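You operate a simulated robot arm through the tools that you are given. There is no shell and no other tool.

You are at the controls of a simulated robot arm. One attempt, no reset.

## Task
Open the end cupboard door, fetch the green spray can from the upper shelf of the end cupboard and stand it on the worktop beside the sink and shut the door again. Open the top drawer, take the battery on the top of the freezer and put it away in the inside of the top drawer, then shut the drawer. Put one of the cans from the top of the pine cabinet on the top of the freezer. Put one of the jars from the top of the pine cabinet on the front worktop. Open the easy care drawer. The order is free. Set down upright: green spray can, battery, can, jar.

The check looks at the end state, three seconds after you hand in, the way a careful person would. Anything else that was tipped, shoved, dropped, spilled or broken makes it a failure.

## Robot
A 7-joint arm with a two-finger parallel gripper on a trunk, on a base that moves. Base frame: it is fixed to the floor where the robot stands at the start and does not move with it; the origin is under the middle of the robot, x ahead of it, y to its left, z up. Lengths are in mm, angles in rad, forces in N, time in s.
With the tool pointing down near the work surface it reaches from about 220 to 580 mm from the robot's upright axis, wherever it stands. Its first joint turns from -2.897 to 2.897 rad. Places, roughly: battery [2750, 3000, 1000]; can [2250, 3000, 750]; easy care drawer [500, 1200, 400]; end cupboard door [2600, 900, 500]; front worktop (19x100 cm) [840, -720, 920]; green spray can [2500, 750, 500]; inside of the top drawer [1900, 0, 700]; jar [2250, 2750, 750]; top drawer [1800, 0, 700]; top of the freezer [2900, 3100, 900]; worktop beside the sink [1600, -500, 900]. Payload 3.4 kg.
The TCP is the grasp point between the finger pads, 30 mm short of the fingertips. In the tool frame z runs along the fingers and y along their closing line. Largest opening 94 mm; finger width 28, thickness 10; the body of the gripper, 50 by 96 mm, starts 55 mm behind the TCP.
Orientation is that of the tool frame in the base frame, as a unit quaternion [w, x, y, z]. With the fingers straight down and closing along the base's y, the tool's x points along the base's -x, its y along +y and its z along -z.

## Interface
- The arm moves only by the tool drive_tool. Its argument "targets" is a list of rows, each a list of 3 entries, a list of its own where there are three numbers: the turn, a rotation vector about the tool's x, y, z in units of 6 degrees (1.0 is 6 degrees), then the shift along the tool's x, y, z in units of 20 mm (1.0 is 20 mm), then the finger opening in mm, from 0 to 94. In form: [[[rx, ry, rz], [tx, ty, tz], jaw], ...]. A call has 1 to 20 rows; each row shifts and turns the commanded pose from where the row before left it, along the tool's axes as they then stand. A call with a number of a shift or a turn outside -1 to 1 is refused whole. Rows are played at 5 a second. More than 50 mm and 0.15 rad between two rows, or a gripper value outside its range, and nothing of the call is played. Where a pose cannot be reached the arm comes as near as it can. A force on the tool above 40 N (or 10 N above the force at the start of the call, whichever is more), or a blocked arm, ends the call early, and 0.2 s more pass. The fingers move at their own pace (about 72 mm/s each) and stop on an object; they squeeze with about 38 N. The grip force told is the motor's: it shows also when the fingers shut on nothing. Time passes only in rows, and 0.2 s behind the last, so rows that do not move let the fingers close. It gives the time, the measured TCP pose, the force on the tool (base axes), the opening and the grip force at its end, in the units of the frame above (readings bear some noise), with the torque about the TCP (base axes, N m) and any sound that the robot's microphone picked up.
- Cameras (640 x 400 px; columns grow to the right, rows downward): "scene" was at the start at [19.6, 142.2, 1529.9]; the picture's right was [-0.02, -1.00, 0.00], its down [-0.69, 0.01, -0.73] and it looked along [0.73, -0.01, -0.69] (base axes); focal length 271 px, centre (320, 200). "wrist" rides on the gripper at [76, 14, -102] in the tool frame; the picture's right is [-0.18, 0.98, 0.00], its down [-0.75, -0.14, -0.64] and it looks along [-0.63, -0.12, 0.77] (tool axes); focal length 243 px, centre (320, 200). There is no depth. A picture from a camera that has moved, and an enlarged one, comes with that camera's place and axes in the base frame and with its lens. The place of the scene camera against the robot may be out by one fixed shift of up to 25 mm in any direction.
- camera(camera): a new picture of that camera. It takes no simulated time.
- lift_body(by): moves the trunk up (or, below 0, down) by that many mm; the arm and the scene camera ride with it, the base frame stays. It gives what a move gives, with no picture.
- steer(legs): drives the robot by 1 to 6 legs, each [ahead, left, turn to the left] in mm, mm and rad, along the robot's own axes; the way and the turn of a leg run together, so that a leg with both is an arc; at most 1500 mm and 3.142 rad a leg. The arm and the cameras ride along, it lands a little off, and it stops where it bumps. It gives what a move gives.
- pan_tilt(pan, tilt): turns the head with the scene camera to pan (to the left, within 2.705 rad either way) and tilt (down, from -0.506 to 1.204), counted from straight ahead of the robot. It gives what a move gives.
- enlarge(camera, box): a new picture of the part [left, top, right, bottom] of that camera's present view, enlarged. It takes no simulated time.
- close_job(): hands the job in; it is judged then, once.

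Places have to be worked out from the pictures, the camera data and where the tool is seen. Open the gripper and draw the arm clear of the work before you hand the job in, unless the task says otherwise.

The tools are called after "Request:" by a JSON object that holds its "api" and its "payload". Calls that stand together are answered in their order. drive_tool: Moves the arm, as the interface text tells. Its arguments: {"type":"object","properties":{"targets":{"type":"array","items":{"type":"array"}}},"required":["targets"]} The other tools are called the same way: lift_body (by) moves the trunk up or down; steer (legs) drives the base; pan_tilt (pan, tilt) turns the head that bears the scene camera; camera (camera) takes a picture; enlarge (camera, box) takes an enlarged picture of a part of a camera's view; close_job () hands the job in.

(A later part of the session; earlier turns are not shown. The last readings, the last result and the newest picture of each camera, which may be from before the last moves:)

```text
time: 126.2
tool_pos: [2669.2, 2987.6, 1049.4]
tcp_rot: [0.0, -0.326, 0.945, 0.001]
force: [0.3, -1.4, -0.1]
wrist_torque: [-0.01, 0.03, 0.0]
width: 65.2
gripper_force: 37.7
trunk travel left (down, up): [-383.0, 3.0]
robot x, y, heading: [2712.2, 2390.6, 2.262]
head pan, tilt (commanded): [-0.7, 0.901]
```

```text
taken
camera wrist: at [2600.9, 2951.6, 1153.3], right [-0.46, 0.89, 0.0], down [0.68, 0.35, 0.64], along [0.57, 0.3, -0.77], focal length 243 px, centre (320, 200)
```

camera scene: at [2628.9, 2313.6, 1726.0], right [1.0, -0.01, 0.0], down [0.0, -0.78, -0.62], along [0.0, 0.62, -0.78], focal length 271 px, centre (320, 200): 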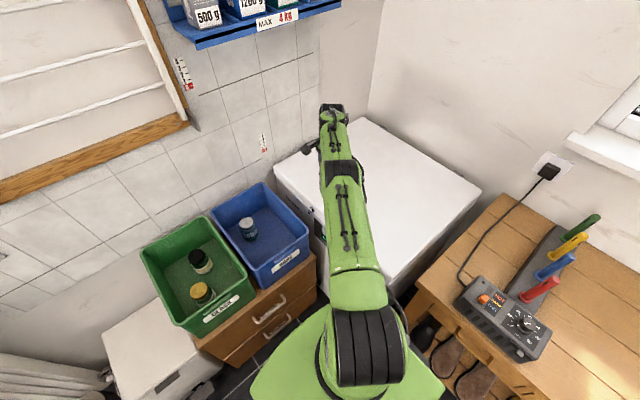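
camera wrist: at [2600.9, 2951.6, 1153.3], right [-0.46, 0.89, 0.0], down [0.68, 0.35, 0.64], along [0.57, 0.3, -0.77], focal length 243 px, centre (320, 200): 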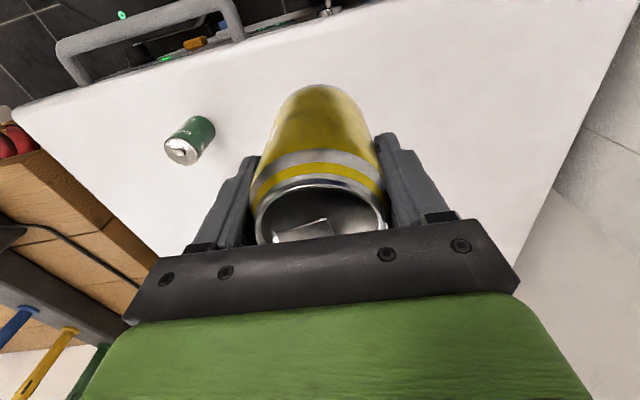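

The can hangs over clear lid space, well away from the battery. I descend toward the lid, slowing near contact.

Request:
{"api": "drive_tool", "payload": {"targets": [[[0, 0, 0], [0, 0, 1], 50], [[0, 0, 0], [0, 0, 1], 50], [[0, 0, 0], [0, 0, 0.7], 50], [[0, 0, 0], [0, 0, 0.25], 50], [[0, 0, 0], [0, 0, 0.25], 50], [[0, 0, 0], [0, 0, 0.25], 50], [[0, 0, 0], [0, 0, 0], 50]]}}

Request:
{"api": "camera", "payload": {"camera": "wrist"}}

```text
time: 127.8
tool_pos: [2669.2, 2982.7, 981.4]
tcp_rot: [0.0, -0.325, 0.946, 0.002]
force: [0.2, 0.4, -0.5]
wrist_torque: [0.04, 0.0, -0.02]
width: 65.1
gripper_force: 37.4
out of reach, approached as far as the arm can: row 3
trunk travel left (down, up): [-383.0, 3.0]
robot x, y, heading: [2707.8, 2386.7, 2.265]
head pan, tilt (commanded): [-0.7, 0.901]
```

```text
taken
camera wrist: at [2599.8, 2947.2, 1084.5], right [-0.46, 0.89, 0.0], down [0.68, 0.35, 0.64], along [0.57, 0.3, -0.77], focal length 243 px, centre (320, 200)
```

wrist: 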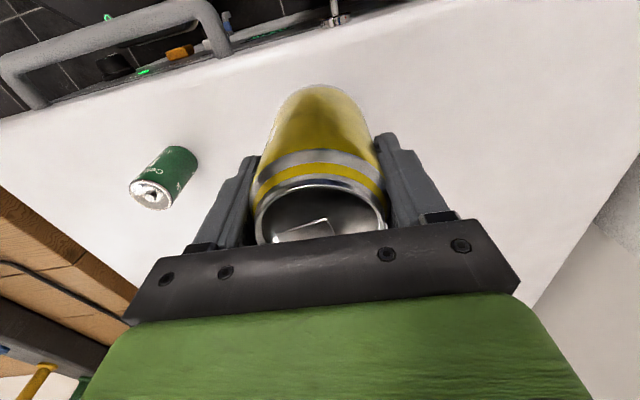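

The lid seems to be at z≈860, so contact is about 30 mm lower. I lower the trunk in small steps and watch the force.

Request:
{"api": "lift_body", "payload": {"by": -15}}

Request:
{"api": "lift_body", "payload": {"by": -6}}

Request:
{"api": "enlarge", "payload": {"camera": "scene", "box": [270, 100, 400, 190]}}

```text
time: 128.4
tool_pos: [2669.2, 2984.1, 967.0]
tcp_rot: [-0.001, -0.325, 0.946, 0.002]
force: [0.8, 0.5, -0.8]
wrist_torque: [-0.01, -0.01, 0.02]
width: 65.1
gripper_force: 37.7
trunk travel left (down, up): [-368.0, 18.0]
robot x, y, heading: [2707.9, 2387.7, 2.262]
head pan, tilt (commanded): [-0.7, 0.901]
```

```text
time: 128.9
tool_pos: [2668.3, 2983.1, 960.4]
tcp_rot: [0.0, -0.325, 0.946, 0.001]
force: [0.5, 1.1, -0.9]
wrist_torque: [0.01, -0.04, 0.01]
width: 65.1
gripper_force: 37.9
trunk travel left (down, up): [-362.0, 24.0]
robot x, y, heading: [2713.6, 2387.2, 2.269]
head pan, tilt (commanded): [-0.7, 0.901]
```

```text
4.44 times, centred on (335, 145) of scene
camera zoom: at [2629.6, 2314.0, 1705.4], right [1.0, -0.01, 0.0], down [0.0, -0.78, -0.62], along [0.0, 0.62, -0.78], focal length 1203 px, centre (253, 444)
```

zoom: 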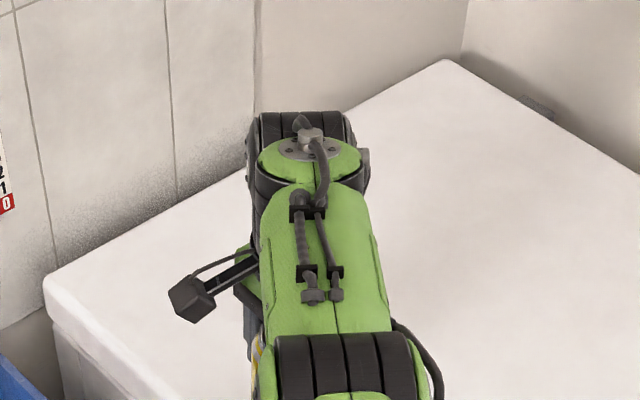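

No contact yet at TCP z=960; I continue down in small steps.

Request:
{"api": "lift_body", "payload": {"by": -4}}

Request:
{"api": "lift_body", "payload": {"by": -4}}

Request:
{"api": "lift_body", "payload": {"by": -4}}

Request:
{"api": "camera", "payload": {"camera": "wrist"}}

```text
time: 129.5
tool_pos: [2668.4, 2982.7, 957.4]
tcp_rot: [0.0, -0.324, 0.946, 0.001]
force: [-0.3, 0.6, -0.2]
wrist_torque: [-0.04, 0.02, -0.01]
width: 65.1
gripper_force: 38.0
trunk travel left (down, up): [-358.0, 28.0]
robot x, y, heading: [2710.9, 2393.2, 2.263]
head pan, tilt (commanded): [-0.7, 0.901]
```

```text
time: 130.0
tool_pos: [2667.8, 2982.9, 952.1]
tcp_rot: [0.0, -0.325, 0.946, 0.001]
force: [-0.1, -0.5, 0.3]
wrist_torque: [0.02, -0.02, -0.01]
width: 64.9
gripper_force: 38.1
trunk travel left (down, up): [-354.0, 32.0]
robot x, y, heading: [2711.8, 2392.2, 2.264]
head pan, tilt (commanded): [-0.7, 0.901]
```

```text
time: 130.5
tool_pos: [2668.1, 2982.6, 948.1]
tcp_rot: [-0.001, -0.326, 0.945, 0.001]
force: [-0.6, 0.3, -0.6]
wrist_torque: [0.0, 0.0, -0.01]
width: 64.8
gripper_force: 37.6
trunk travel left (down, up): [-350.0, 36.0]
robot x, y, heading: [2712.2, 2387.3, 2.266]
head pan, tilt (commanded): [-0.7, 0.901]
```

```text
taken
camera wrist: at [2599.8, 2947.3, 1052.0], right [-0.46, 0.89, 0.0], down [0.68, 0.35, 0.64], along [0.57, 0.3, -0.77], focal length 243 px, centre (320, 200)
```

wrist: 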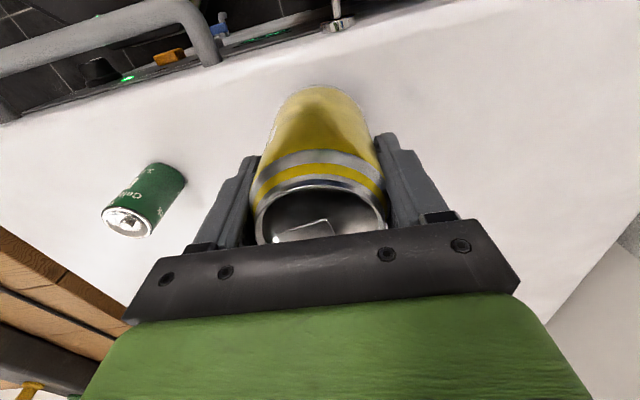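

Still no contact at 948; continuing in small steps.

Request:
{"api": "lift_body", "payload": {"by": -4}}

Request:
{"api": "lift_body", "payload": {"by": -4}}

Request:
{"api": "lift_body", "payload": {"by": -4}}

Request:
{"api": "camera", "payload": {"camera": "wrist"}}

```text
time: 131.1
tool_pos: [2668.5, 2982.4, 947.1]
tcp_rot: [0.001, -0.325, 0.946, 0.002]
force: [-0.1, -1.6, 7.8]
wrist_torque: [-0.21, -0.1, -0.03]
width: 65.0
gripper_force: 38.6
trunk travel left (down, up): [-346.0, 40.0]
robot x, y, heading: [2712.8, 2389.7, 2.269]
head pan, tilt (commanded): [-0.7, 0.901]
```

```text
time: 131.6
tool_pos: [2667.7, 2981.6, 945.6]
tcp_rot: [0.001, -0.325, 0.946, 0.006]
force: [-0.3, 0.0, 32.5]
wrist_torque: [-0.33, -0.11, -0.01]
width: 65.0
gripper_force: 37.9
trunk travel left (down, up): [-342.0, 44.0]
robot x, y, heading: [2705.3, 2390.9, 2.264]
head pan, tilt (commanded): [-0.7, 0.901]
```

```text
time: 132.0
tool_pos: [2667.6, 2986.3, 944.1]
tcp_rot: [0.002, -0.324, 0.946, 0.008]
force: [-0.2, -5.6, 16.1]
wrist_torque: [-0.74, -0.15, -0.04]
width: 65.0
gripper_force: 38.5
trunk travel left (down, up): [-339.0, 46.0]
robot x, y, heading: [2708.7, 2389.2, 2.264]
head pan, tilt (commanded): [-0.7, 0.901]
stopped: the force on the tool passed its limit at 43 N (the readings are from after the stop); the commanded pose is now the measured one
```

```text
taken
camera wrist: at [2599.6, 2947.9, 1047.6], right [-0.46, 0.89, 0.01], down [0.68, 0.34, 0.65], along [0.57, 0.31, -0.76], focal length 243 px, centre (320, 200)
```

wrist: 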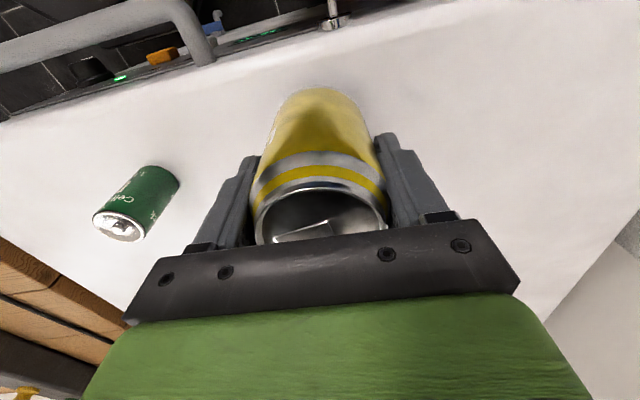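

Contact with the lid at TCP z≈947. I relieve the pressure by 2 mm and open the fingers.

Request:
{"api": "lift_body", "payload": {"by": 2}}

Request:
{"api": "drive_tool", "payload": {"targets": [[[0, 0, 0], [0, 0, 0], 68], [[0, 0, 0], [0, 0, 0], 74], [[0, 0, 0], [0, 0, 0], 82], [[0, 0, 0], [0, 0, 0], 92], [[0, 0, 0], [0, 0, 0], 92]]}}

Request:
{"api": "camera", "payload": {"camera": "wrist"}}

```text
time: 132.6
tool_pos: [2667.2, 2984.8, 944.7]
tcp_rot: [0.001, -0.325, 0.946, 0.007]
force: [-0.8, 0.5, 9.6]
wrist_torque: [-0.1, -0.09, 0.0]
width: 65.1
gripper_force: 37.5
trunk travel left (down, up): [-341.0, 44.0]
robot x, y, heading: [2708.5, 2392.5, 2.267]
head pan, tilt (commanded): [-0.7, 0.901]
```

```text
time: 133.8
tool_pos: [2669.2, 2985.6, 943.7]
tcp_rot: [0.002, -0.325, 0.946, 0.006]
force: [0.0, 0.6, 0.2]
wrist_torque: [-0.02, 0.0, 0.01]
width: 91.8
gripper_force: 0.0
trunk travel left (down, up): [-341.0, 44.0]
robot x, y, heading: [2711.3, 2391.4, 2.264]
head pan, tilt (commanded): [-0.7, 0.901]
```

```text
taken
camera wrist: at [2599.6, 2948.8, 1047.2], right [-0.46, 0.89, 0.01], down [0.68, 0.34, 0.65], along [0.57, 0.3, -0.76], focal length 243 px, centre (320, 200)
```

wrist: 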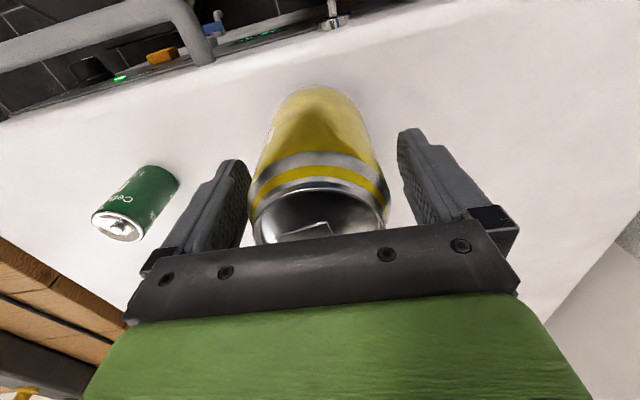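

The can stands upright on the lid. I rise clear and move over the battery at about (2783, 2877).

Request:
{"api": "drive_tool", "payload": {"targets": [[[0, 0, 0], [0, 0, -0.5], 92], [[0, 0, 0], [0, 0, -1], 92], [[0, 0, 0], [0, 0, -1], 92], [[0, 0, 0], [0, 0, -1], 92], [[0, 0, 0], [0, 0, -1], 92], [[0, 0, 0], [0, 0, -1], 80], [[0, 0, 0], [-0.146, -0.975, 0], 70], [[0, 0, 0], [-0.146, -0.975, 0], 70], [[0, 0, 0], [-0.146, -0.975, 0], 70], [[0, 0, 0], [-0.146, -0.975, 0], 70], [[0, 0, 0], [-0.146, -0.975, 0], 70], [[0, 0, 0], [-0.146, -0.975, 0], 70], [[0, 0, 0], [-0.146, -0.975, 0], 70], [[0, 0, 0], [-0.146, -0.975, 0], 70], [[0, 0, 0], [0, 0, 0], 70]]}}

Request:
{"api": "camera", "payload": {"camera": "wrist"}}

Request:
{"api": "camera", "payload": {"camera": "scene"}}

```text
time: 136.9
tool_pos: [2783.5, 2873.9, 1051.4]
tcp_rot: [0.002, -0.326, 0.946, 0.007]
force: [-0.2, -0.7, 0.1]
wrist_torque: [0.0, 0.0, 0.02]
width: 70.0
gripper_force: 0.1
trunk travel left (down, up): [-341.0, 44.0]
robot x, y, heading: [2711.1, 2389.7, 2.261]
head pan, tilt (commanded): [-0.7, 0.901]
```

```text
taken
camera wrist: at [2713.8, 2838.4, 1155.0], right [-0.46, 0.89, 0.01], down [0.68, 0.34, 0.65], along [0.57, 0.3, -0.76], focal length 243 px, centre (320, 200)
```

wrist: 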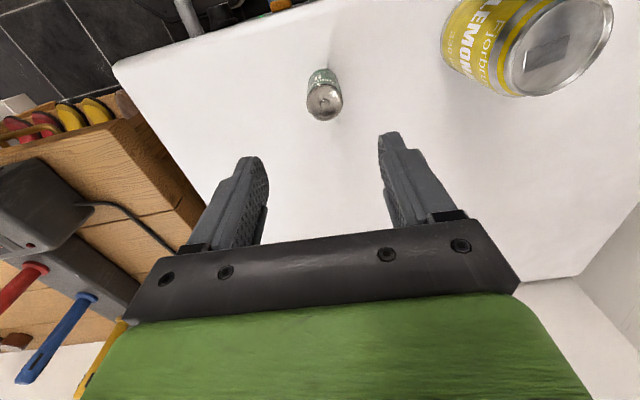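

```text
taken
camera scene: at [2629.1, 2314.4, 1685.0], right [1.0, -0.01, 0.0], down [0.0, -0.78, -0.62], along [0.0, 0.62, -0.78], focal length 271 px, centre (320, 200)
```

scene: 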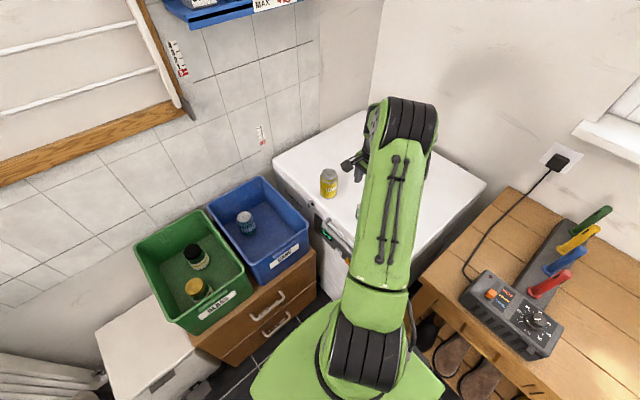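

The can stands well, and the battery top is nearly on the approach line. I apply a small correction and descend over the battery.

Request:
{"api": "drive_tool", "payload": {"targets": [[[0.114, 0.079, 0], [0, 0.22, 0], 70], [[0, 0, 0], [0, 0, 1], 70], [[0, 0, 0], [0, 0, 1], 70], [[0, 0, 0], [0, 0, 1], 70], [[0, 0, 0], [0, 0, 1], 70], [[0, 0, 0], [0, 0, 0], 70]]}}

Request:
{"api": "camera", "payload": {"camera": "wrist"}}

```text
time: 138.3
tool_pos: [2780.8, 2878.0, 972.2]
tcp_rot: [-0.001, -0.325, 0.946, 0.0]
force: [-0.4, 0.8, -0.3]
wrist_torque: [-0.02, -0.01, -0.01]
width: 69.8
gripper_force: 0.0
trunk travel left (down, up): [-341.0, 44.0]
robot x, y, heading: [2712.5, 2391.7, 2.263]
head pan, tilt (commanded): [-0.7, 0.901]
```

```text
taken
camera wrist: at [2711.7, 2843.0, 1075.4], right [-0.46, 0.89, 0.0], down [0.68, 0.35, 0.64], along [0.57, 0.29, -0.77], focal length 243 px, centre (320, 200)
```

wrist: 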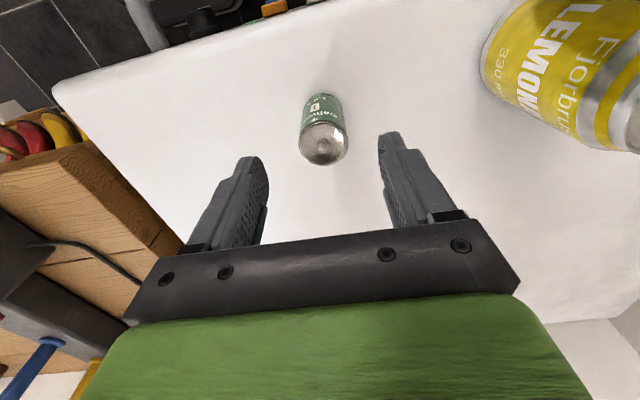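

Battery top is ~52 mm below the TCP and centered. I descend 72 mm and grip gently.

Request:
{"api": "drive_tool", "payload": {"targets": [[[0, 0, 0], [0, 0.14, 1], 70], [[0, 0, 0], [0, 0, 1], 70], [[0, 0, 0], [0, 0, 1], 70], [[0, 0, 0], [0, 0, 0.6], 70], [[0, 0, 0], [0, 0, 0], 70], [[0, 0, 0], [0, 0, 0], 50], [[0, 0, 0], [0, 0, 0], 36], [[0, 0, 0], [0, 0, 0], 26], [[0, 0, 0], [0, 0, 0], 20], [[0, 0, 0], [0, 0, 0], 20]]}}

Request:
{"api": "camera", "payload": {"camera": "wrist"}}

```text
time: 140.6
tool_pos: [2777.9, 2881.1, 900.8]
tcp_rot: [0.0, -0.326, 0.945, -0.001]
force: [0.2, 0.2, -0.1]
wrist_torque: [0.05, 0.02, 0.01]
width: 32.3
gripper_force: 38.3
trunk travel left (down, up): [-341.0, 44.0]
robot x, y, heading: [2708.8, 2387.5, 2.265]
head pan, tilt (commanded): [-0.7, 0.901]
```

```text
taken
camera wrist: at [2710.3, 2845.8, 1003.5], right [-0.46, 0.89, 0.0], down [0.68, 0.35, 0.64], along [0.57, 0.29, -0.77], focal length 243 px, centre (320, 200)
```

wrist: 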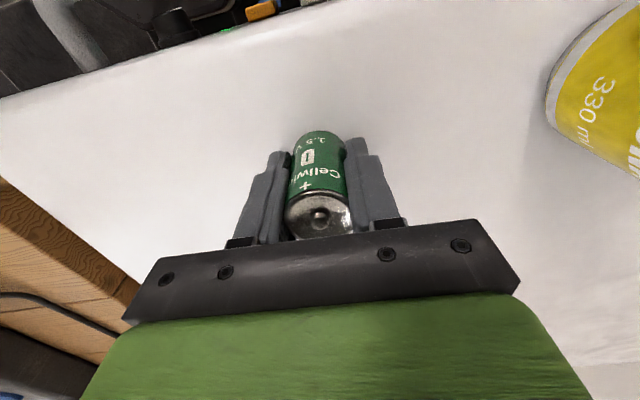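

The battery is gripped (32 mm). I lift it, then back away from the freezer and turn counter-clockwise toward the aisle.

Request:
{"api": "drive_tool", "payload": {"targets": [[[0, 0, 0], [0, 0, -0.5], 20], [[0, 0, 0], [0, 0, -1], 20], [[0, 0, 0], [0, 0, -1], 20], [[0, 0, 0], [0, 0, -1], 20], [[0, 0, 0], [0, 0, -1], 20], [[0, 0, 0], [0, 0, -1], 20], [[0, 0, 0], [0, 0, -1], 20], [[0, 0, 0], [0, 0, -1], 20], [[0, 0, 0], [0, 0, 0], 20]]}}

Request:
{"api": "steer", "payload": {"legs": [[-180, 0, 0], [0, 0, 1.571]]}}

Request:
{"api": "pan_tilt", "payload": {"pan": 0.0, "tilt": 0.6}}

Request:
{"api": "camera", "payload": {"camera": "scene"}}

```text
time: 142.6
tool_pos: [2777.7, 2882.4, 1051.2]
tcp_rot: [-0.001, -0.324, 0.946, -0.001]
force: [-0.1, -0.4, -0.9]
wrist_torque: [-0.01, 0.0, 0.03]
width: 32.2
gripper_force: 37.9
trunk travel left (down, up): [-341.0, 44.0]
robot x, y, heading: [2711.6, 2389.0, 2.264]
head pan, tilt (commanded): [-0.7, 0.901]
```

```text
time: 147.9
tool_pos: [2333.8, 2319.7, 1051.3]
tcp_rot: [-0.001, 0.898, -0.44, 0.001]
force: [0.5, 0.8, -1.4]
wrist_torque: [-0.02, 0.0, -0.02]
width: 32.3
gripper_force: 37.7
trunk travel left (down, up): [-341.0, 44.0]
robot x, y, heading: [2827.3, 2253.5, -2.451]
head pan, tilt (commanded): [-0.7, 0.901]
```

```text
time: 148.9
tool_pos: [2334.0, 2319.9, 1050.8]
tcp_rot: [0.0, 0.898, -0.44, 0.001]
force: [-0.2, 0.3, -1.5]
wrist_torque: [-0.02, -0.03, 0.0]
width: 32.1
gripper_force: 37.6
trunk travel left (down, up): [-341.0, 44.0]
robot x, y, heading: [2826.7, 2251.3, -2.451]
head pan, tilt (commanded): [0.0, 0.6]
```

```text
taken
camera scene: at [2897.4, 2108.2, 1709.8], right [-0.64, 0.77, 0.0], down [0.44, 0.36, -0.82], along [-0.64, -0.53, -0.57], focal length 271 px, centre (320, 200)
```

scene: 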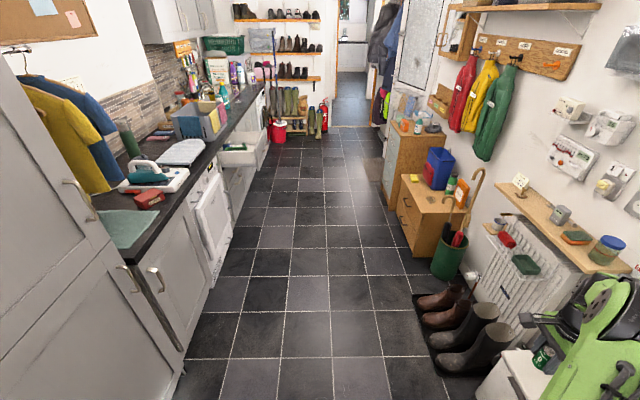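

I'm facing back down the aisle with the battery held. I drive to the open drawer (u≈1560, v≈-310) and turn to face the counter.

Request:
{"api": "steer", "payload": {"legs": [[1050, 100, 0], [1000, 100, 0], [0, 0, 1.571]]}}

Request:
{"api": "pan_tilt", "payload": {"pan": -0.1, "tilt": 0.85}}

Request:
{"api": "camera", "payload": {"camera": "scene"}}

Request:
{"api": "camera", "payload": {"camera": "wrist"}}

```text
time: 163.0
tool_pos: [1325.5, 297.3, 1051.8]
tcp_rot: [-0.001, 0.943, 0.332, 0.001]
force: [-0.3, -0.9, -1.1]
wrist_torque: [-0.03, -0.01, -0.02]
width: 32.2
gripper_force: 38.5
trunk travel left (down, up): [-341.0, 44.0]
robot x, y, heading: [1386.1, 784.8, -0.868]
head pan, tilt (commanded): [0.0, 0.6]
```

```text
time: 163.7
tool_pos: [1323.9, 297.3, 1052.1]
tcp_rot: [-0.001, 0.943, 0.333, 0.0]
force: [0.1, -0.6, -1.5]
wrist_torque: [-0.02, 0.0, 0.02]
width: 31.7
gripper_force: 38.3
trunk travel left (down, up): [-341.0, 44.0]
robot x, y, heading: [1386.7, 792.0, -0.86]
head pan, tilt (commanded): [-0.099, 0.85]
```

```text
taken
camera scene: at [1503.4, 861.8, 1688.9], right [-0.82, -0.57, 0.0], down [-0.43, 0.62, -0.66], along [0.38, -0.54, -0.75], focal length 271 px, centre (320, 200)
```

scene: 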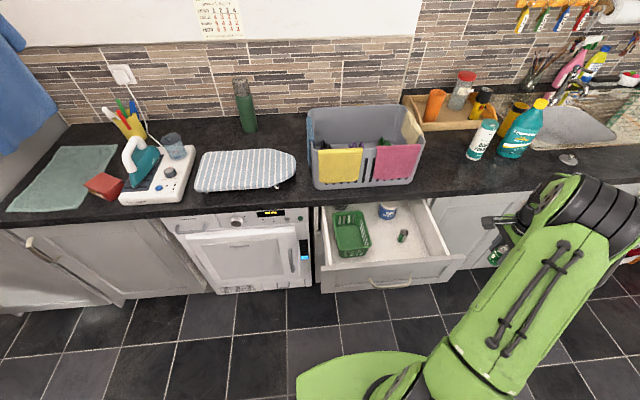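

```text
taken
camera wrist: at [1393.5, 334.0, 1154.7], right [0.47, -0.88, 0.0], down [-0.68, -0.36, 0.64], along [-0.57, -0.3, -0.77], focal length 243 px, centre (320, 200)
```

wrist: 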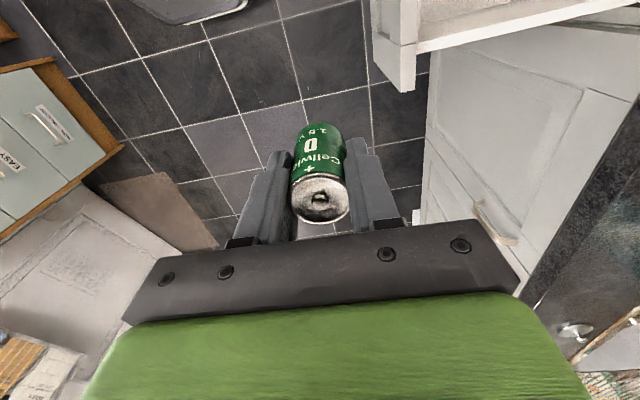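

I'm in front of the open drawer with the battery. Let me enlarge the view of the drawer to choose a free spot.

Request:
{"api": "enlarge", "payload": {"camera": "scene", "box": [300, 190, 480, 302]}}

```text
3.56 times, centred on (390, 246) of scene
camera zoom: at [1503.4, 861.8, 1688.9], right [-0.82, -0.57, 0.0], down [-0.43, 0.62, -0.66], along [0.38, -0.54, -0.75], focal length 963 px, centre (71, 36)
```

zoom: 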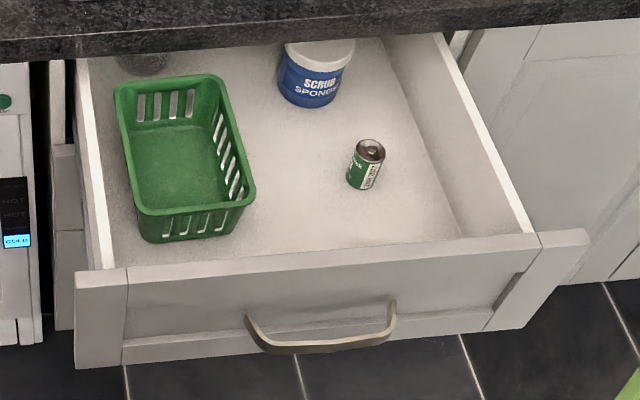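

Free floor lies between the green basket and the standing battery, around room (1395, -815). I nudge the base forward 60 mm with a tiny heading fix, then carry the battery over that spot.

Request:
{"api": "steer", "payload": {"legs": [[60, 0, -0.016]]}}

```text
time: 164.7
tool_pos: [1357.8, 250.7, 1051.7]
tcp_rot: [-0.001, 0.946, 0.325, 0.001]
force: [0.6, -0.6, -0.6]
wrist_torque: [0.02, 0.0, 0.01]
width: 32.0
gripper_force: 37.9
trunk travel left (down, up): [-341.0, 44.0]
robot x, y, heading: [1424.8, 748.2, -0.878]
head pan, tilt (commanded): [-0.099, 0.85]
```

Request:
{"api": "drive_tool", "payload": {"targets": [[[0, 0, 0], [0.965, 0.686, 0], 20], [[0, 0, 0], [0.965, 0.686, 0], 20], [[0, 0, 0], [0.965, 0.686, 0], 20], [[0, 0, 0], [0.965, 0.686, 0], 20], [[0, 0, 0], [0.965, 0.686, 0], 20], [[0, 0, 0], [0.965, 0.686, 0], 20], [[0, 0, 0], [0.965, 0.686, 0], 20], [[0, 0, 0], [0.965, 0.686, 0], 20], [[0, 0, 0], [0.965, 0.686, 0], 20], [[0, 0, 0], [0.965, 0.686, 0], 20], [[0, 0, 0], [0, 0, 0], 20]]}}

Request:
{"api": "camera", "payload": {"camera": "scene"}}

Request:
{"api": "camera", "payload": {"camera": "wrist"}}

```text
time: 167.1
tool_pos: [1595.3, 263.4, 1051.5]
tcp_rot: [-0.001, 0.946, 0.325, 0.0]
force: [0.2, 0.8, -0.7]
wrist_torque: [0.0, -0.02, 0.02]
width: 32.0
gripper_force: 38.1
trunk travel left (down, up): [-341.0, 44.0]
robot x, y, heading: [1423.7, 747.2, -0.873]
head pan, tilt (commanded): [-0.099, 0.85]
```

```text
taken
camera scene: at [1543.3, 813.4, 1688.9], right [-0.83, -0.56, 0.0], down [-0.42, 0.62, -0.66], along [0.37, -0.55, -0.75], focal length 271 px, centre (320, 200)
```

scene: 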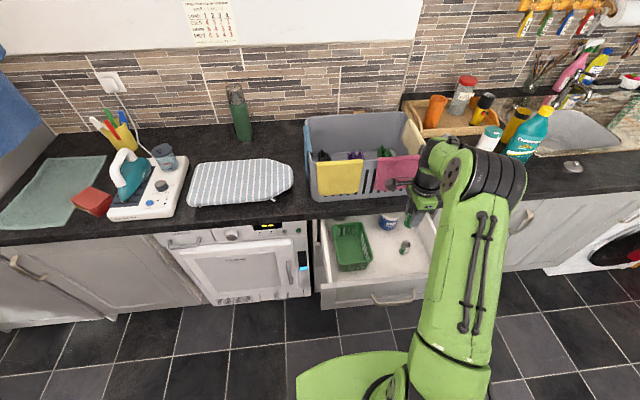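

```text
taken
camera wrist: at [1663.9, 298.5, 1155.6], right [0.46, -0.89, 0.0], down [-0.68, -0.35, 0.64], along [-0.57, -0.29, -0.77], focal length 243 px, centre (320, 200)
```

wrist: 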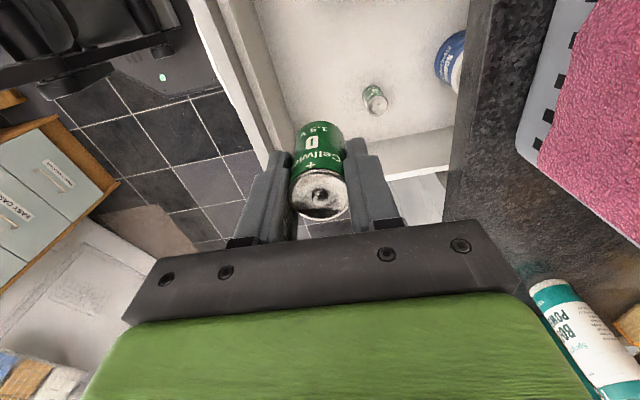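

The approach spot is clear: ~90 mm from the drawer front, ~100 mm from the other battery, ~145 mm from the worktop edge. I lower the trunk in stages.

Request:
{"api": "lift_body", "payload": {"by": -200}}

Request:
{"api": "camera", "payload": {"camera": "wrist"}}

Request:
{"api": "camera", "payload": {"camera": "scene"}}

```text
time: 169.3
tool_pos: [1595.4, 262.3, 853.5]
tcp_rot: [-0.001, 0.946, 0.325, 0.001]
force: [-0.2, -0.1, -2.1]
wrist_torque: [-0.03, -0.02, 0.01]
width: 32.2
gripper_force: 37.8
trunk travel left (down, up): [-141.0, 244.0]
robot x, y, heading: [1425.9, 743.8, -0.877]
head pan, tilt (commanded): [-0.099, 0.85]
```

```text
taken
camera wrist: at [1664.2, 298.5, 955.7], right [0.46, -0.89, 0.0], down [-0.68, -0.35, 0.64], along [-0.57, -0.29, -0.77], focal length 243 px, centre (320, 200)
```

wrist: 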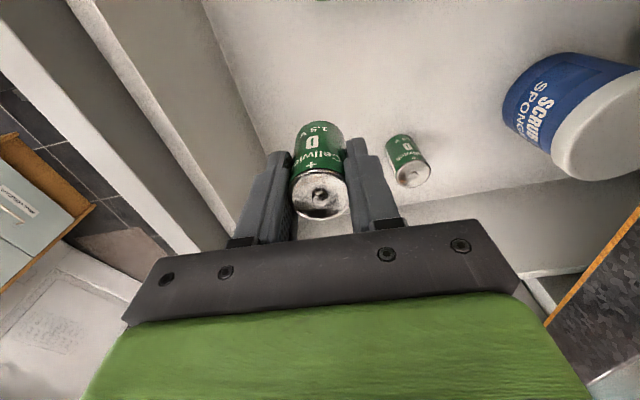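

```text
taken
camera scene: at [1544.0, 813.5, 1488.9], right [-0.83, -0.56, 0.0], down [-0.42, 0.62, -0.66], along [0.37, -0.55, -0.75], focal length 271 px, centre (320, 200)
```

scene: 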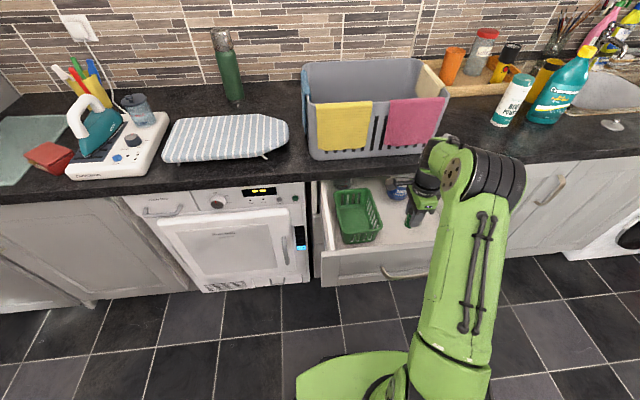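

Clear on all sides. I lower another 80 mm and then creep to contact.

Request:
{"api": "lift_body", "payload": {"by": -75}}

Request:
{"api": "camera", "payload": {"camera": "wrist"}}

Request:
{"api": "lift_body", "payload": {"by": -8}}

Request:
{"api": "lift_body", "payload": {"by": -5}}

```text
time: 170.4
tool_pos: [1595.8, 262.7, 775.9]
tcp_rot: [0.0, 0.946, 0.325, 0.001]
force: [-0.3, 0.4, -1.5]
wrist_torque: [0.03, 0.0, 0.0]
width: 32.2
gripper_force: 38.0
trunk travel left (down, up): [-66.0, 319.0]
robot x, y, heading: [1427.2, 743.1, -0.873]
head pan, tilt (commanded): [-0.099, 0.85]
```

```text
taken
camera wrist: at [1664.2, 298.6, 879.8], right [0.46, -0.89, 0.0], down [-0.68, -0.35, 0.64], along [-0.57, -0.29, -0.77], focal length 243 px, centre (320, 200)
```

wrist: 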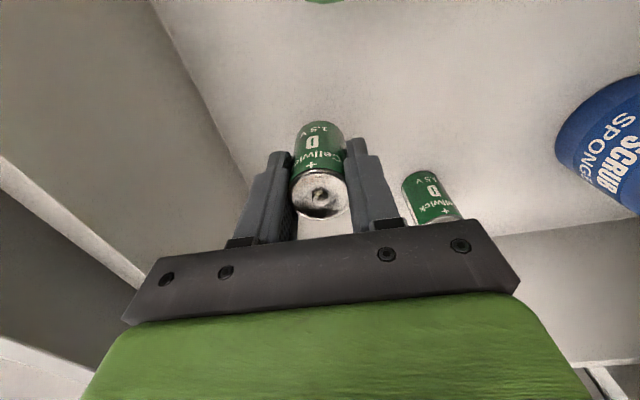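

```text
time: 171.0
tool_pos: [1595.2, 263.2, 767.4]
tcp_rot: [-0.001, 0.946, 0.325, 0.0]
force: [-0.6, 0.2, -1.6]
wrist_torque: [0.0, -0.01, 0.02]
width: 32.2
gripper_force: 37.4
trunk travel left (down, up): [-58.0, 327.0]
robot x, y, heading: [1425.8, 741.3, -0.88]
head pan, tilt (commanded): [-0.099, 0.85]
```

```text
time: 171.5
tool_pos: [1595.0, 262.4, 763.2]
tcp_rot: [-0.001, 0.946, 0.326, 0.001]
force: [0.5, -0.4, -1.0]
wrist_torque: [-0.01, 0.02, -0.01]
width: 32.0
gripper_force: 38.0
trunk travel left (down, up): [-53.0, 332.0]
robot x, y, heading: [1425.1, 745.1, -0.877]
head pan, tilt (commanded): [-0.099, 0.85]
```

Request:
{"api": "lift_body", "payload": {"by": -4}}

Request:
{"api": "lift_body", "payload": {"by": -4}}

Request:
{"api": "lift_body", "payload": {"by": -4}}

```text
time: 172.0
tool_pos: [1596.6, 263.5, 759.3]
tcp_rot: [-0.001, 0.946, 0.324, 0.0]
force: [-0.8, 0.6, -0.6]
wrist_torque: [-0.03, -0.01, -0.03]
width: 32.2
gripper_force: 38.3
trunk travel left (down, up): [-49.0, 336.0]
robot x, y, heading: [1425.3, 742.5, -0.88]
head pan, tilt (commanded): [-0.099, 0.85]
```

```text
time: 172.6
tool_pos: [1596.0, 263.6, 755.3]
tcp_rot: [-0.002, 0.946, 0.325, 0.0]
force: [-0.4, 0.7, -0.8]
wrist_torque: [0.01, -0.02, 0.0]
width: 32.3
gripper_force: 37.7
trunk travel left (down, up): [-45.0, 340.0]
robot x, y, heading: [1424.8, 745.5, -0.877]
head pan, tilt (commanded): [-0.099, 0.85]
```

```text
time: 173.1
tool_pos: [1595.1, 262.2, 751.2]
tcp_rot: [-0.001, 0.946, 0.325, 0.001]
force: [-0.1, -0.6, -1.2]
wrist_torque: [-0.04, 0.02, -0.01]
width: 32.4
gripper_force: 38.1
trunk travel left (down, up): [-41.0, 344.0]
robot x, y, heading: [1423.3, 744.0, -0.873]
head pan, tilt (commanded): [-0.099, 0.85]
```

No contact yet at z=751; I check the view before going on.

Request:
{"api": "camera", "payload": {"camera": "wrist"}}

Request:
{"api": "enlarge", "payload": {"camera": "scene", "box": [310, 140, 490, 252]}}

```text
taken
camera wrist: at [1664.2, 298.6, 854.6], right [0.46, -0.89, 0.0], down [-0.68, -0.35, 0.64], along [-0.57, -0.29, -0.77], focal length 243 px, centre (320, 200)
```

wrist: 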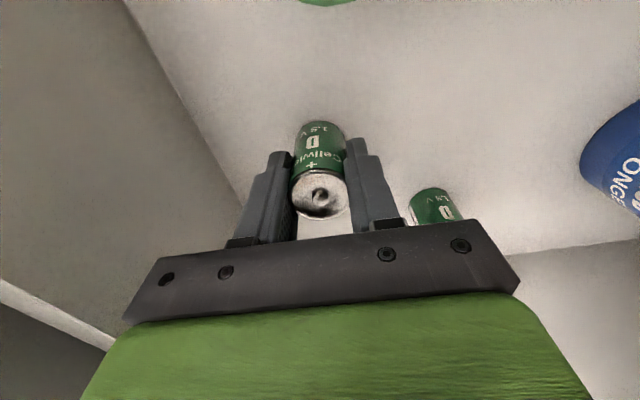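

```text
3.56 times, centred on (400, 196) of scene
camera zoom: at [1544.0, 813.5, 1387.8], right [-0.83, -0.56, 0.0], down [-0.42, 0.62, -0.66], along [0.37, -0.55, -0.75], focal length 963 px, centre (36, 214)
```

zoom: 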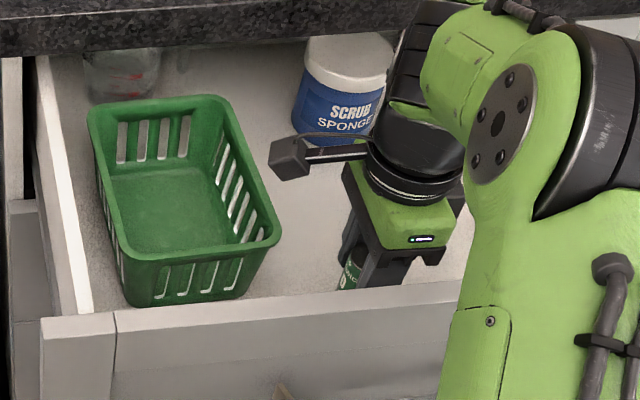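

Request:
{"api": "lift_body", "payload": {"by": -4}}

Request:
{"api": "lift_body", "payload": {"by": -4}}

Request:
{"api": "lift_body", "payload": {"by": -4}}

```text
time: 173.6
tool_pos: [1595.3, 264.3, 748.8]
tcp_rot: [-0.002, 0.946, 0.325, 0.0]
force: [-0.6, 0.4, -1.9]
wrist_torque: [0.0, -0.01, -0.01]
width: 32.4
gripper_force: 38.0
trunk travel left (down, up): [-37.0, 348.0]
robot x, y, heading: [1426.5, 740.7, -0.879]
head pan, tilt (commanded): [-0.099, 0.85]
```

```text
time: 174.2
tool_pos: [1595.2, 263.4, 745.3]
tcp_rot: [0.001, 0.946, 0.325, 0.0]
force: [-0.5, -0.4, 14.8]
wrist_torque: [0.13, 0.01, 0.01]
width: 32.5
gripper_force: 38.3
trunk travel left (down, up): [-33.0, 352.0]
robot x, y, heading: [1427.5, 743.7, -0.877]
head pan, tilt (commanded): [-0.099, 0.85]
```

```text
time: 174.7
tool_pos: [1594.0, 263.2, 741.9]
tcp_rot: [0.002, 0.946, 0.325, 0.002]
force: [0.3, -1.7, 33.9]
wrist_torque: [0.07, 0.1, 0.12]
width: 32.5
gripper_force: 38.2
trunk travel left (down, up): [-29.0, 356.0]
robot x, y, heading: [1427.0, 743.1, -0.87]
head pan, tilt (commanded): [-0.099, 0.85]
```

Contact with the drawer floor (force up at z≈745). I relieve 4 mm and open the fingers.

Request:
{"api": "lift_body", "payload": {"by": 4}}

Request:
{"api": "drive_tool", "payload": {"targets": [[[0, 0, 0], [0, 0, 0], 36], [[0, 0, 0], [0, 0, 0], 42], [[0, 0, 0], [0, 0, 0], 50], [[0, 0, 0], [0, 0, 0], 58], [[0, 0, 0], [0, 0, 0], 58]]}}

Request:
{"api": "camera", "payload": {"camera": "wrist"}}

```text
time: 175.2
tool_pos: [1594.2, 264.5, 742.2]
tcp_rot: [-0.001, 0.946, 0.325, 0.0]
force: [-2.1, -1.2, 10.4]
wrist_torque: [-0.24, 0.05, -0.03]
width: 32.5
gripper_force: 37.8
trunk travel left (down, up): [-33.0, 352.0]
robot x, y, heading: [1423.7, 742.1, -0.878]
head pan, tilt (commanded): [-0.099, 0.85]
```

```text
time: 176.4
tool_pos: [1595.2, 263.7, 743.9]
tcp_rot: [-0.001, 0.946, 0.325, 0.0]
force: [-0.5, -0.3, 0.3]
wrist_torque: [0.02, 0.03, -0.06]
width: 58.0
gripper_force: 0.1
trunk travel left (down, up): [-33.0, 352.0]
robot x, y, heading: [1425.8, 743.3, -0.878]
head pan, tilt (commanded): [-0.099, 0.85]
```

```text
taken
camera wrist: at [1664.2, 298.6, 846.7], right [0.46, -0.89, 0.0], down [-0.68, -0.35, 0.64], along [-0.57, -0.29, -0.77], focal length 243 px, centre (320, 200)
```

wrist: 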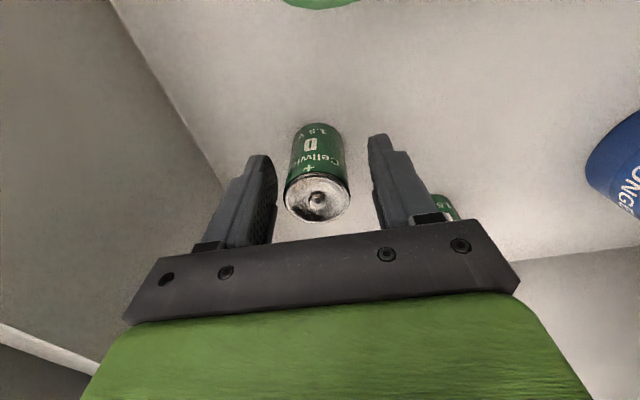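

The battery stands free. I raise the trunk to withdraw straight up.

Request:
{"api": "lift_body", "payload": {"by": 250}}

Request:
{"api": "camera", "payload": {"camera": "wrist"}}

Request:
{"api": "camera", "payload": {"camera": "scene"}}

```text
time: 179.0
tool_pos: [1595.3, 262.7, 993.8]
tcp_rot: [-0.002, 0.946, 0.325, 0.001]
force: [0.4, -0.3, 0.3]
wrist_torque: [-0.02, 0.02, 0.0]
width: 57.9
gripper_force: 0.0
trunk travel left (down, up): [-283.0, 102.0]
robot x, y, heading: [1423.5, 743.6, -0.876]
head pan, tilt (commanded): [-0.099, 0.85]
```

```text
taken
camera wrist: at [1664.2, 298.6, 1096.9], right [0.46, -0.89, 0.0], down [-0.68, -0.35, 0.64], along [-0.57, -0.29, -0.77], focal length 243 px, centre (320, 200)
```

wrist: 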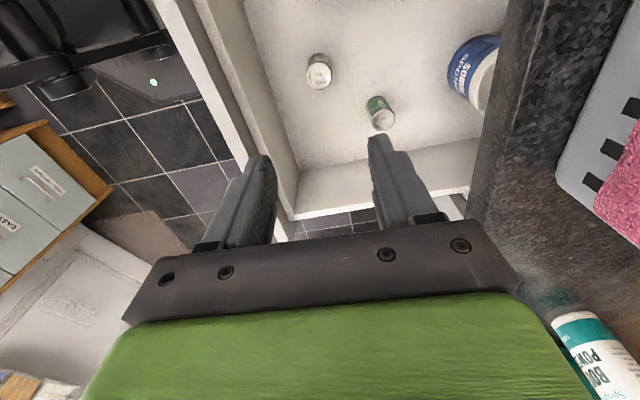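

```text
taken
camera scene: at [1544.1, 813.5, 1630.2], right [-0.83, -0.56, 0.0], down [-0.42, 0.62, -0.66], along [0.37, -0.55, -0.75], focal length 271 px, centre (320, 200)
```

scene: 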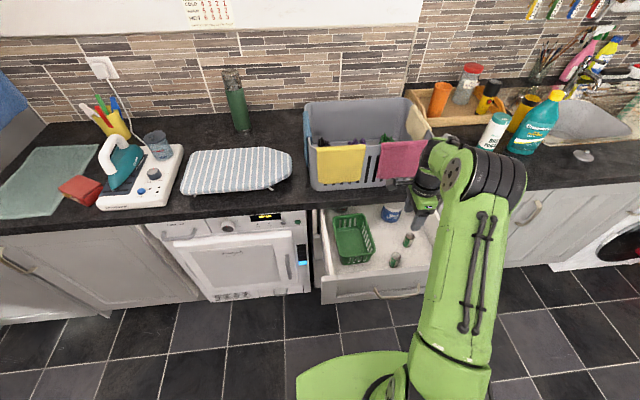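

Both batteries stand in the drawer. To close it I'll push the front with a forward-pointing gripper (needed for the cupboard too): first back off, rotate the gripper −90°, then pitch it forward while extending.

Request:
{"api": "steer", "payload": {"legs": [[-260, 0, 0]]}}

Request:
{"api": "drive_tool", "payload": {"targets": [[[0, 0, -1], [0, 0, 0], 30], [[0, 0, -1], [0, 0, 0], 10], [[0, 0, -1], [0, 0, 0], 0], [[0, 0, -1], [0, 0, 0], 0], [[0, 0, -1], [0, 0, 0], 0], [[0, 0, -1], [0, 0, 0], 0], [[0, 0, -1], [0, 0, 0], 0], [[0, 0, -1], [0, 0, 0], 0], [[0, 0, -1], [0, 0, 0], 0], [[0, 0, -1], [0, 0, 0], 0], [[0, 0, -1], [0, 0, 0], 0], [[0, 0, -1], [0, 0, 0], 0], [[0, 0, -1], [0, 0, 0], 0], [[0, 0, -1], [0, 0, 0], 0], [[0, 0, -1], [0, 0, 0], 0], [[0, 0, 0], [0, 0, 0], 0]]}}

```text
time: 180.8
tool_pos: [1431.3, 460.0, 993.1]
tcp_rot: [-0.001, 0.946, 0.324, 0.0]
force: [0.0, 0.6, 0.3]
wrist_torque: [-0.03, -0.02, 0.03]
width: 58.3
gripper_force: 0.0
trunk travel left (down, up): [-283.0, 102.0]
robot x, y, heading: [1263.4, 941.8, -0.875]
head pan, tilt (commanded): [-0.099, 0.85]
```

```text
time: 184.2
tool_pos: [1431.6, 459.0, 993.1]
tcp_rot: [0.0, 0.438, 0.899, 0.001]
force: [-0.3, 0.0, 0.7]
wrist_torque: [0.0, 0.0, 0.05]
width: 0.1
gripper_force: 32.9
trunk travel left (down, up): [-283.0, 102.0]
robot x, y, heading: [1261.4, 940.4, -0.878]
head pan, tilt (commanded): [-0.099, 0.85]
```

Request:
{"api": "drive_tool", "payload": {"targets": [[[0, -1, 0], [-0.4, 0, 0.2], 0], [[0, -1, 0], [-0.4, 0, 0.2], 0], [[0, -1, 0], [-0.4, 0, 0.2], 0], [[0, -1, 0], [-0.4, 0, 0.3], 0], [[0, -1, 0], [-0.4, 0, 0.3], 0], [[0, -1, 0], [-0.4, 0, 0.4], 0], [[0, -1, 0], [-0.3, 0, 0.5], 0], [[0, -1, 0], [-0.3, 0, 0.5], 0], [[0, 0, 0], [0, 0, 0], 0]]}}

Request:
{"api": "camera", "payload": {"camera": "scene"}}

```text
time: 186.2
tool_pos: [1479.2, 399.0, 967.2]
tcp_rot: [0.366, 0.402, 0.82, -0.178]
force: [-0.5, 0.0, -0.8]
wrist_torque: [0.01, 0.04, -0.01]
width: 0.0
gripper_force: 33.3
trunk travel left (down, up): [-283.0, 102.0]
robot x, y, heading: [1259.9, 939.9, -0.878]
head pan, tilt (commanded): [-0.099, 0.85]
```

```text
taken
camera scene: at [1380.4, 1010.7, 1630.1], right [-0.83, -0.56, 0.0], down [-0.42, 0.62, -0.66], along [0.37, -0.55, -0.75], focal length 271 px, centre (320, 200)
```

scene: 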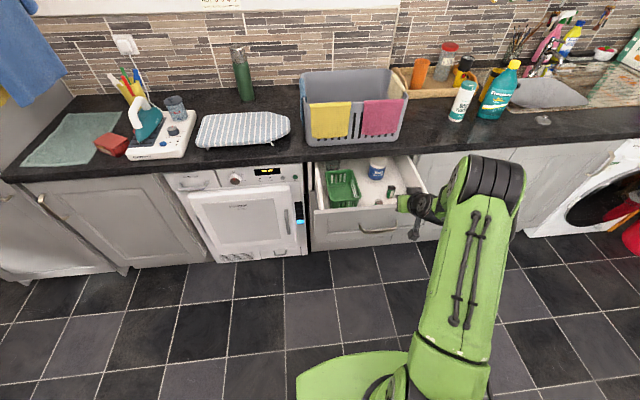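

Good so far; I continue the remaining pitch to horizontal.

Request:
{"api": "drive_tool", "payload": {"targets": [[[0, -1, 0], [-0.4, 0, 0.7], 0], [[0, -1, 0], [-0.4, 0, 0.7], 0], [[0, -1, 0], [-0.4, 0, 0.7], 0], [[0, -1, 0], [-0.4, 0, 0.7], 0], [[0, -1, 0], [-0.2, 0, 0.7], 0], [[0, -1, 0], [0, 0, 0.7], 0], [[0, -1, 0], [0, 0, 0.7], 0], [[0, 0, 0], [0, 0, 0], 0]]}}

Request:
{"api": "camera", "payload": {"camera": "scene"}}

```text
time: 188.1
tool_pos: [1543.2, 315.8, 958.8]
tcp_rot: [0.636, 0.31, 0.635, -0.309]
force: [0.0, -0.2, 0.3]
wrist_torque: [-0.01, -0.02, 0.01]
width: 0.1
gripper_force: 33.1
trunk travel left (down, up): [-283.0, 102.0]
robot x, y, heading: [1267.6, 938.6, -0.879]
head pan, tilt (commanded): [-0.099, 0.85]
```

```text
taken
camera scene: at [1380.2, 1010.7, 1630.1], right [-0.83, -0.56, 0.0], down [-0.42, 0.62, -0.66], along [0.37, -0.55, -0.75], focal length 271 px, centre (320, 200)
```

scene: 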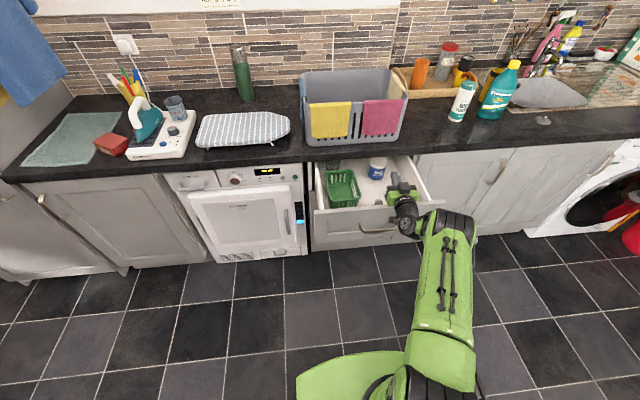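

The tool is horizontal now. I back up 150 mm and shift 36 mm left to line up with the drawer's middle, then lower to z≈808, above the handle and below the panel's top edge.

Request:
{"api": "steer", "payload": {"legs": [[-150, 36, 0]]}}

Request:
{"api": "lift_body", "payload": {"by": -150}}

Request:
{"api": "camera", "payload": {"camera": "scene"}}

Request:
{"api": "camera", "payload": {"camera": "wrist"}}

```text
time: 189.4
tool_pos: [1472.9, 454.6, 960.2]
tcp_rot: [0.635, 0.312, 0.634, -0.312]
force: [0.0, 0.5, -0.4]
wrist_torque: [0.01, 0.01, 0.0]
width: 0.0
gripper_force: 33.3
trunk travel left (down, up): [-283.0, 102.0]
robot x, y, heading: [1193.9, 1079.2, -0.884]
head pan, tilt (commanded): [-0.099, 0.85]
```

```text
time: 191.2
tool_pos: [1472.6, 453.1, 809.7]
tcp_rot: [0.635, 0.313, 0.635, -0.311]
force: [-0.9, 0.0, 1.2]
wrist_torque: [0.0, -0.04, -0.02]
width: 0.2
gripper_force: 32.3
trunk travel left (down, up): [-133.0, 252.0]
robot x, y, heading: [1194.0, 1081.1, -0.883]
head pan, tilt (commanded): [-0.099, 0.85]
```

```text
taken
camera scene: at [1312.8, 1148.2, 1480.9], right [-0.83, -0.56, 0.0], down [-0.42, 0.62, -0.66], along [0.37, -0.55, -0.75], focal length 271 px, centre (320, 200)
```

scene: 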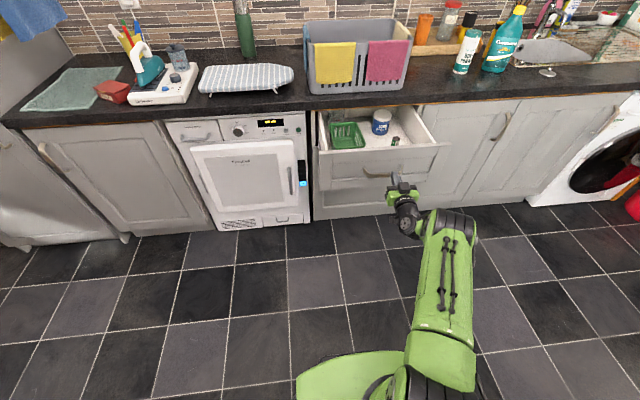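

```text
taken
camera wrist: at [1421.5, 543.2, 734.2], right [0.78, 0.6, 0.19], down [-0.5, 0.42, 0.75], along [0.37, -0.68, 0.63], focal length 243 px, centre (320, 200)
```

wrist: 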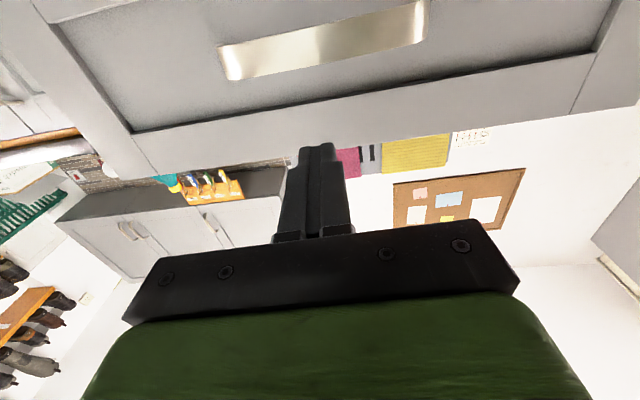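

The fingertips face the drawer's top rail at its middle. I push by driving forward in steps.

Request:
{"api": "steer", "payload": {"legs": [[130, 0, 0]]}}

Request:
{"api": "camera", "payload": {"camera": "scene"}}

```text
time: 192.5
tool_pos: [1555.1, 354.5, 809.5]
tcp_rot: [0.635, 0.312, 0.635, -0.311]
force: [-0.3, -0.3, -0.1]
wrist_torque: [-0.01, 0.01, 0.0]
width: 0.3
gripper_force: 33.2
trunk travel left (down, up): [-133.0, 252.0]
robot x, y, heading: [1274.7, 978.6, -0.883]
head pan, tilt (commanded): [-0.099, 0.85]
```

```text
taken
camera scene: at [1395.7, 1047.6, 1480.9], right [-0.83, -0.56, 0.0], down [-0.42, 0.62, -0.66], along [0.37, -0.55, -0.75], focal length 271 px, centre (320, 200)
```

scene: 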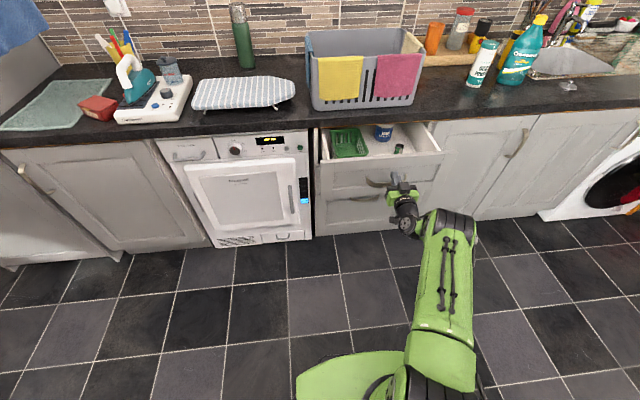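

Request:
{"api": "camera", "payload": {"camera": "wrist"}}

Request:
{"api": "enlarge", "payload": {"camera": "scene", "box": [300, 100, 460, 220]}}

```text
taken
camera wrist: at [1504.4, 443.5, 733.4], right [0.78, 0.6, 0.19], down [-0.5, 0.42, 0.75], along [0.38, -0.68, 0.63], focal length 243 px, centre (320, 200)
```

wrist: 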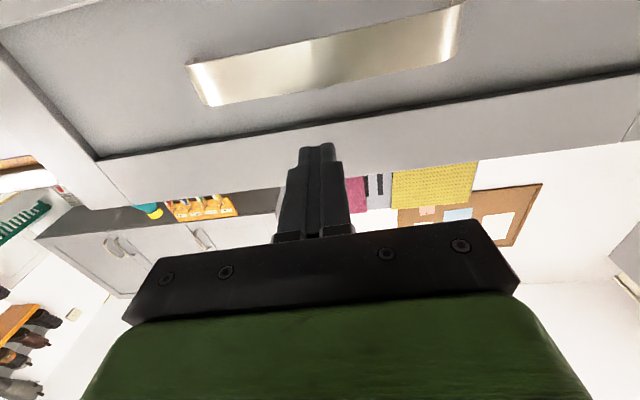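

```text
3.33 times, centred on (380, 160) of scene
camera zoom: at [1395.7, 1047.6, 1480.9], right [-0.83, -0.56, 0.0], down [-0.42, 0.62, -0.66], along [0.37, -0.55, -0.75], focal length 902 px, centre (120, 333)
```

zoom: 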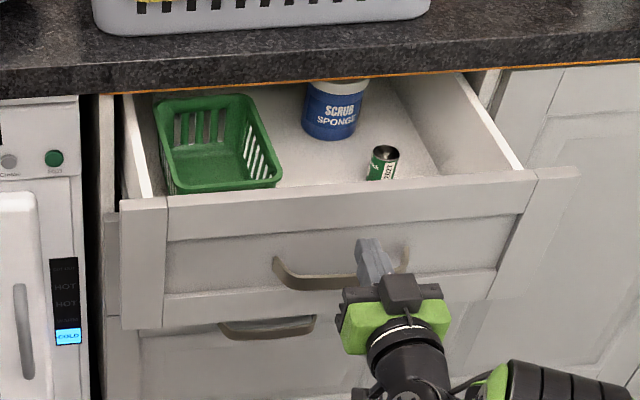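

There's no contact force now; the drawer seems to have coasted ahead. I'll raise the camera briefly to check that the batteries are still standing.

Request:
{"api": "lift_body", "payload": {"by": 200}}

Request:
{"api": "enlarge", "payload": {"camera": "scene", "box": [290, 140, 470, 260]}}

```text
time: 194.6
tool_pos: [1555.3, 354.2, 1008.7]
tcp_rot: [0.634, 0.312, 0.635, -0.312]
force: [-0.6, -0.4, 0.4]
wrist_torque: [0.0, -0.02, -0.03]
width: 0.1
gripper_force: 33.1
trunk travel left (down, up): [-333.0, 52.0]
robot x, y, heading: [1274.7, 979.9, -0.88]
head pan, tilt (commanded): [-0.099, 0.85]
```

```text
3.33 times, centred on (380, 200) of scene
camera zoom: at [1394.7, 1048.8, 1681.0], right [-0.83, -0.56, 0.0], down [-0.42, 0.62, -0.66], along [0.37, -0.55, -0.75], focal length 902 px, centre (120, 200)
```

zoom: 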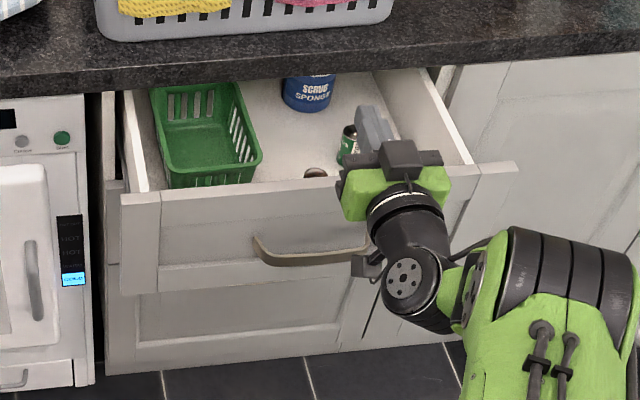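

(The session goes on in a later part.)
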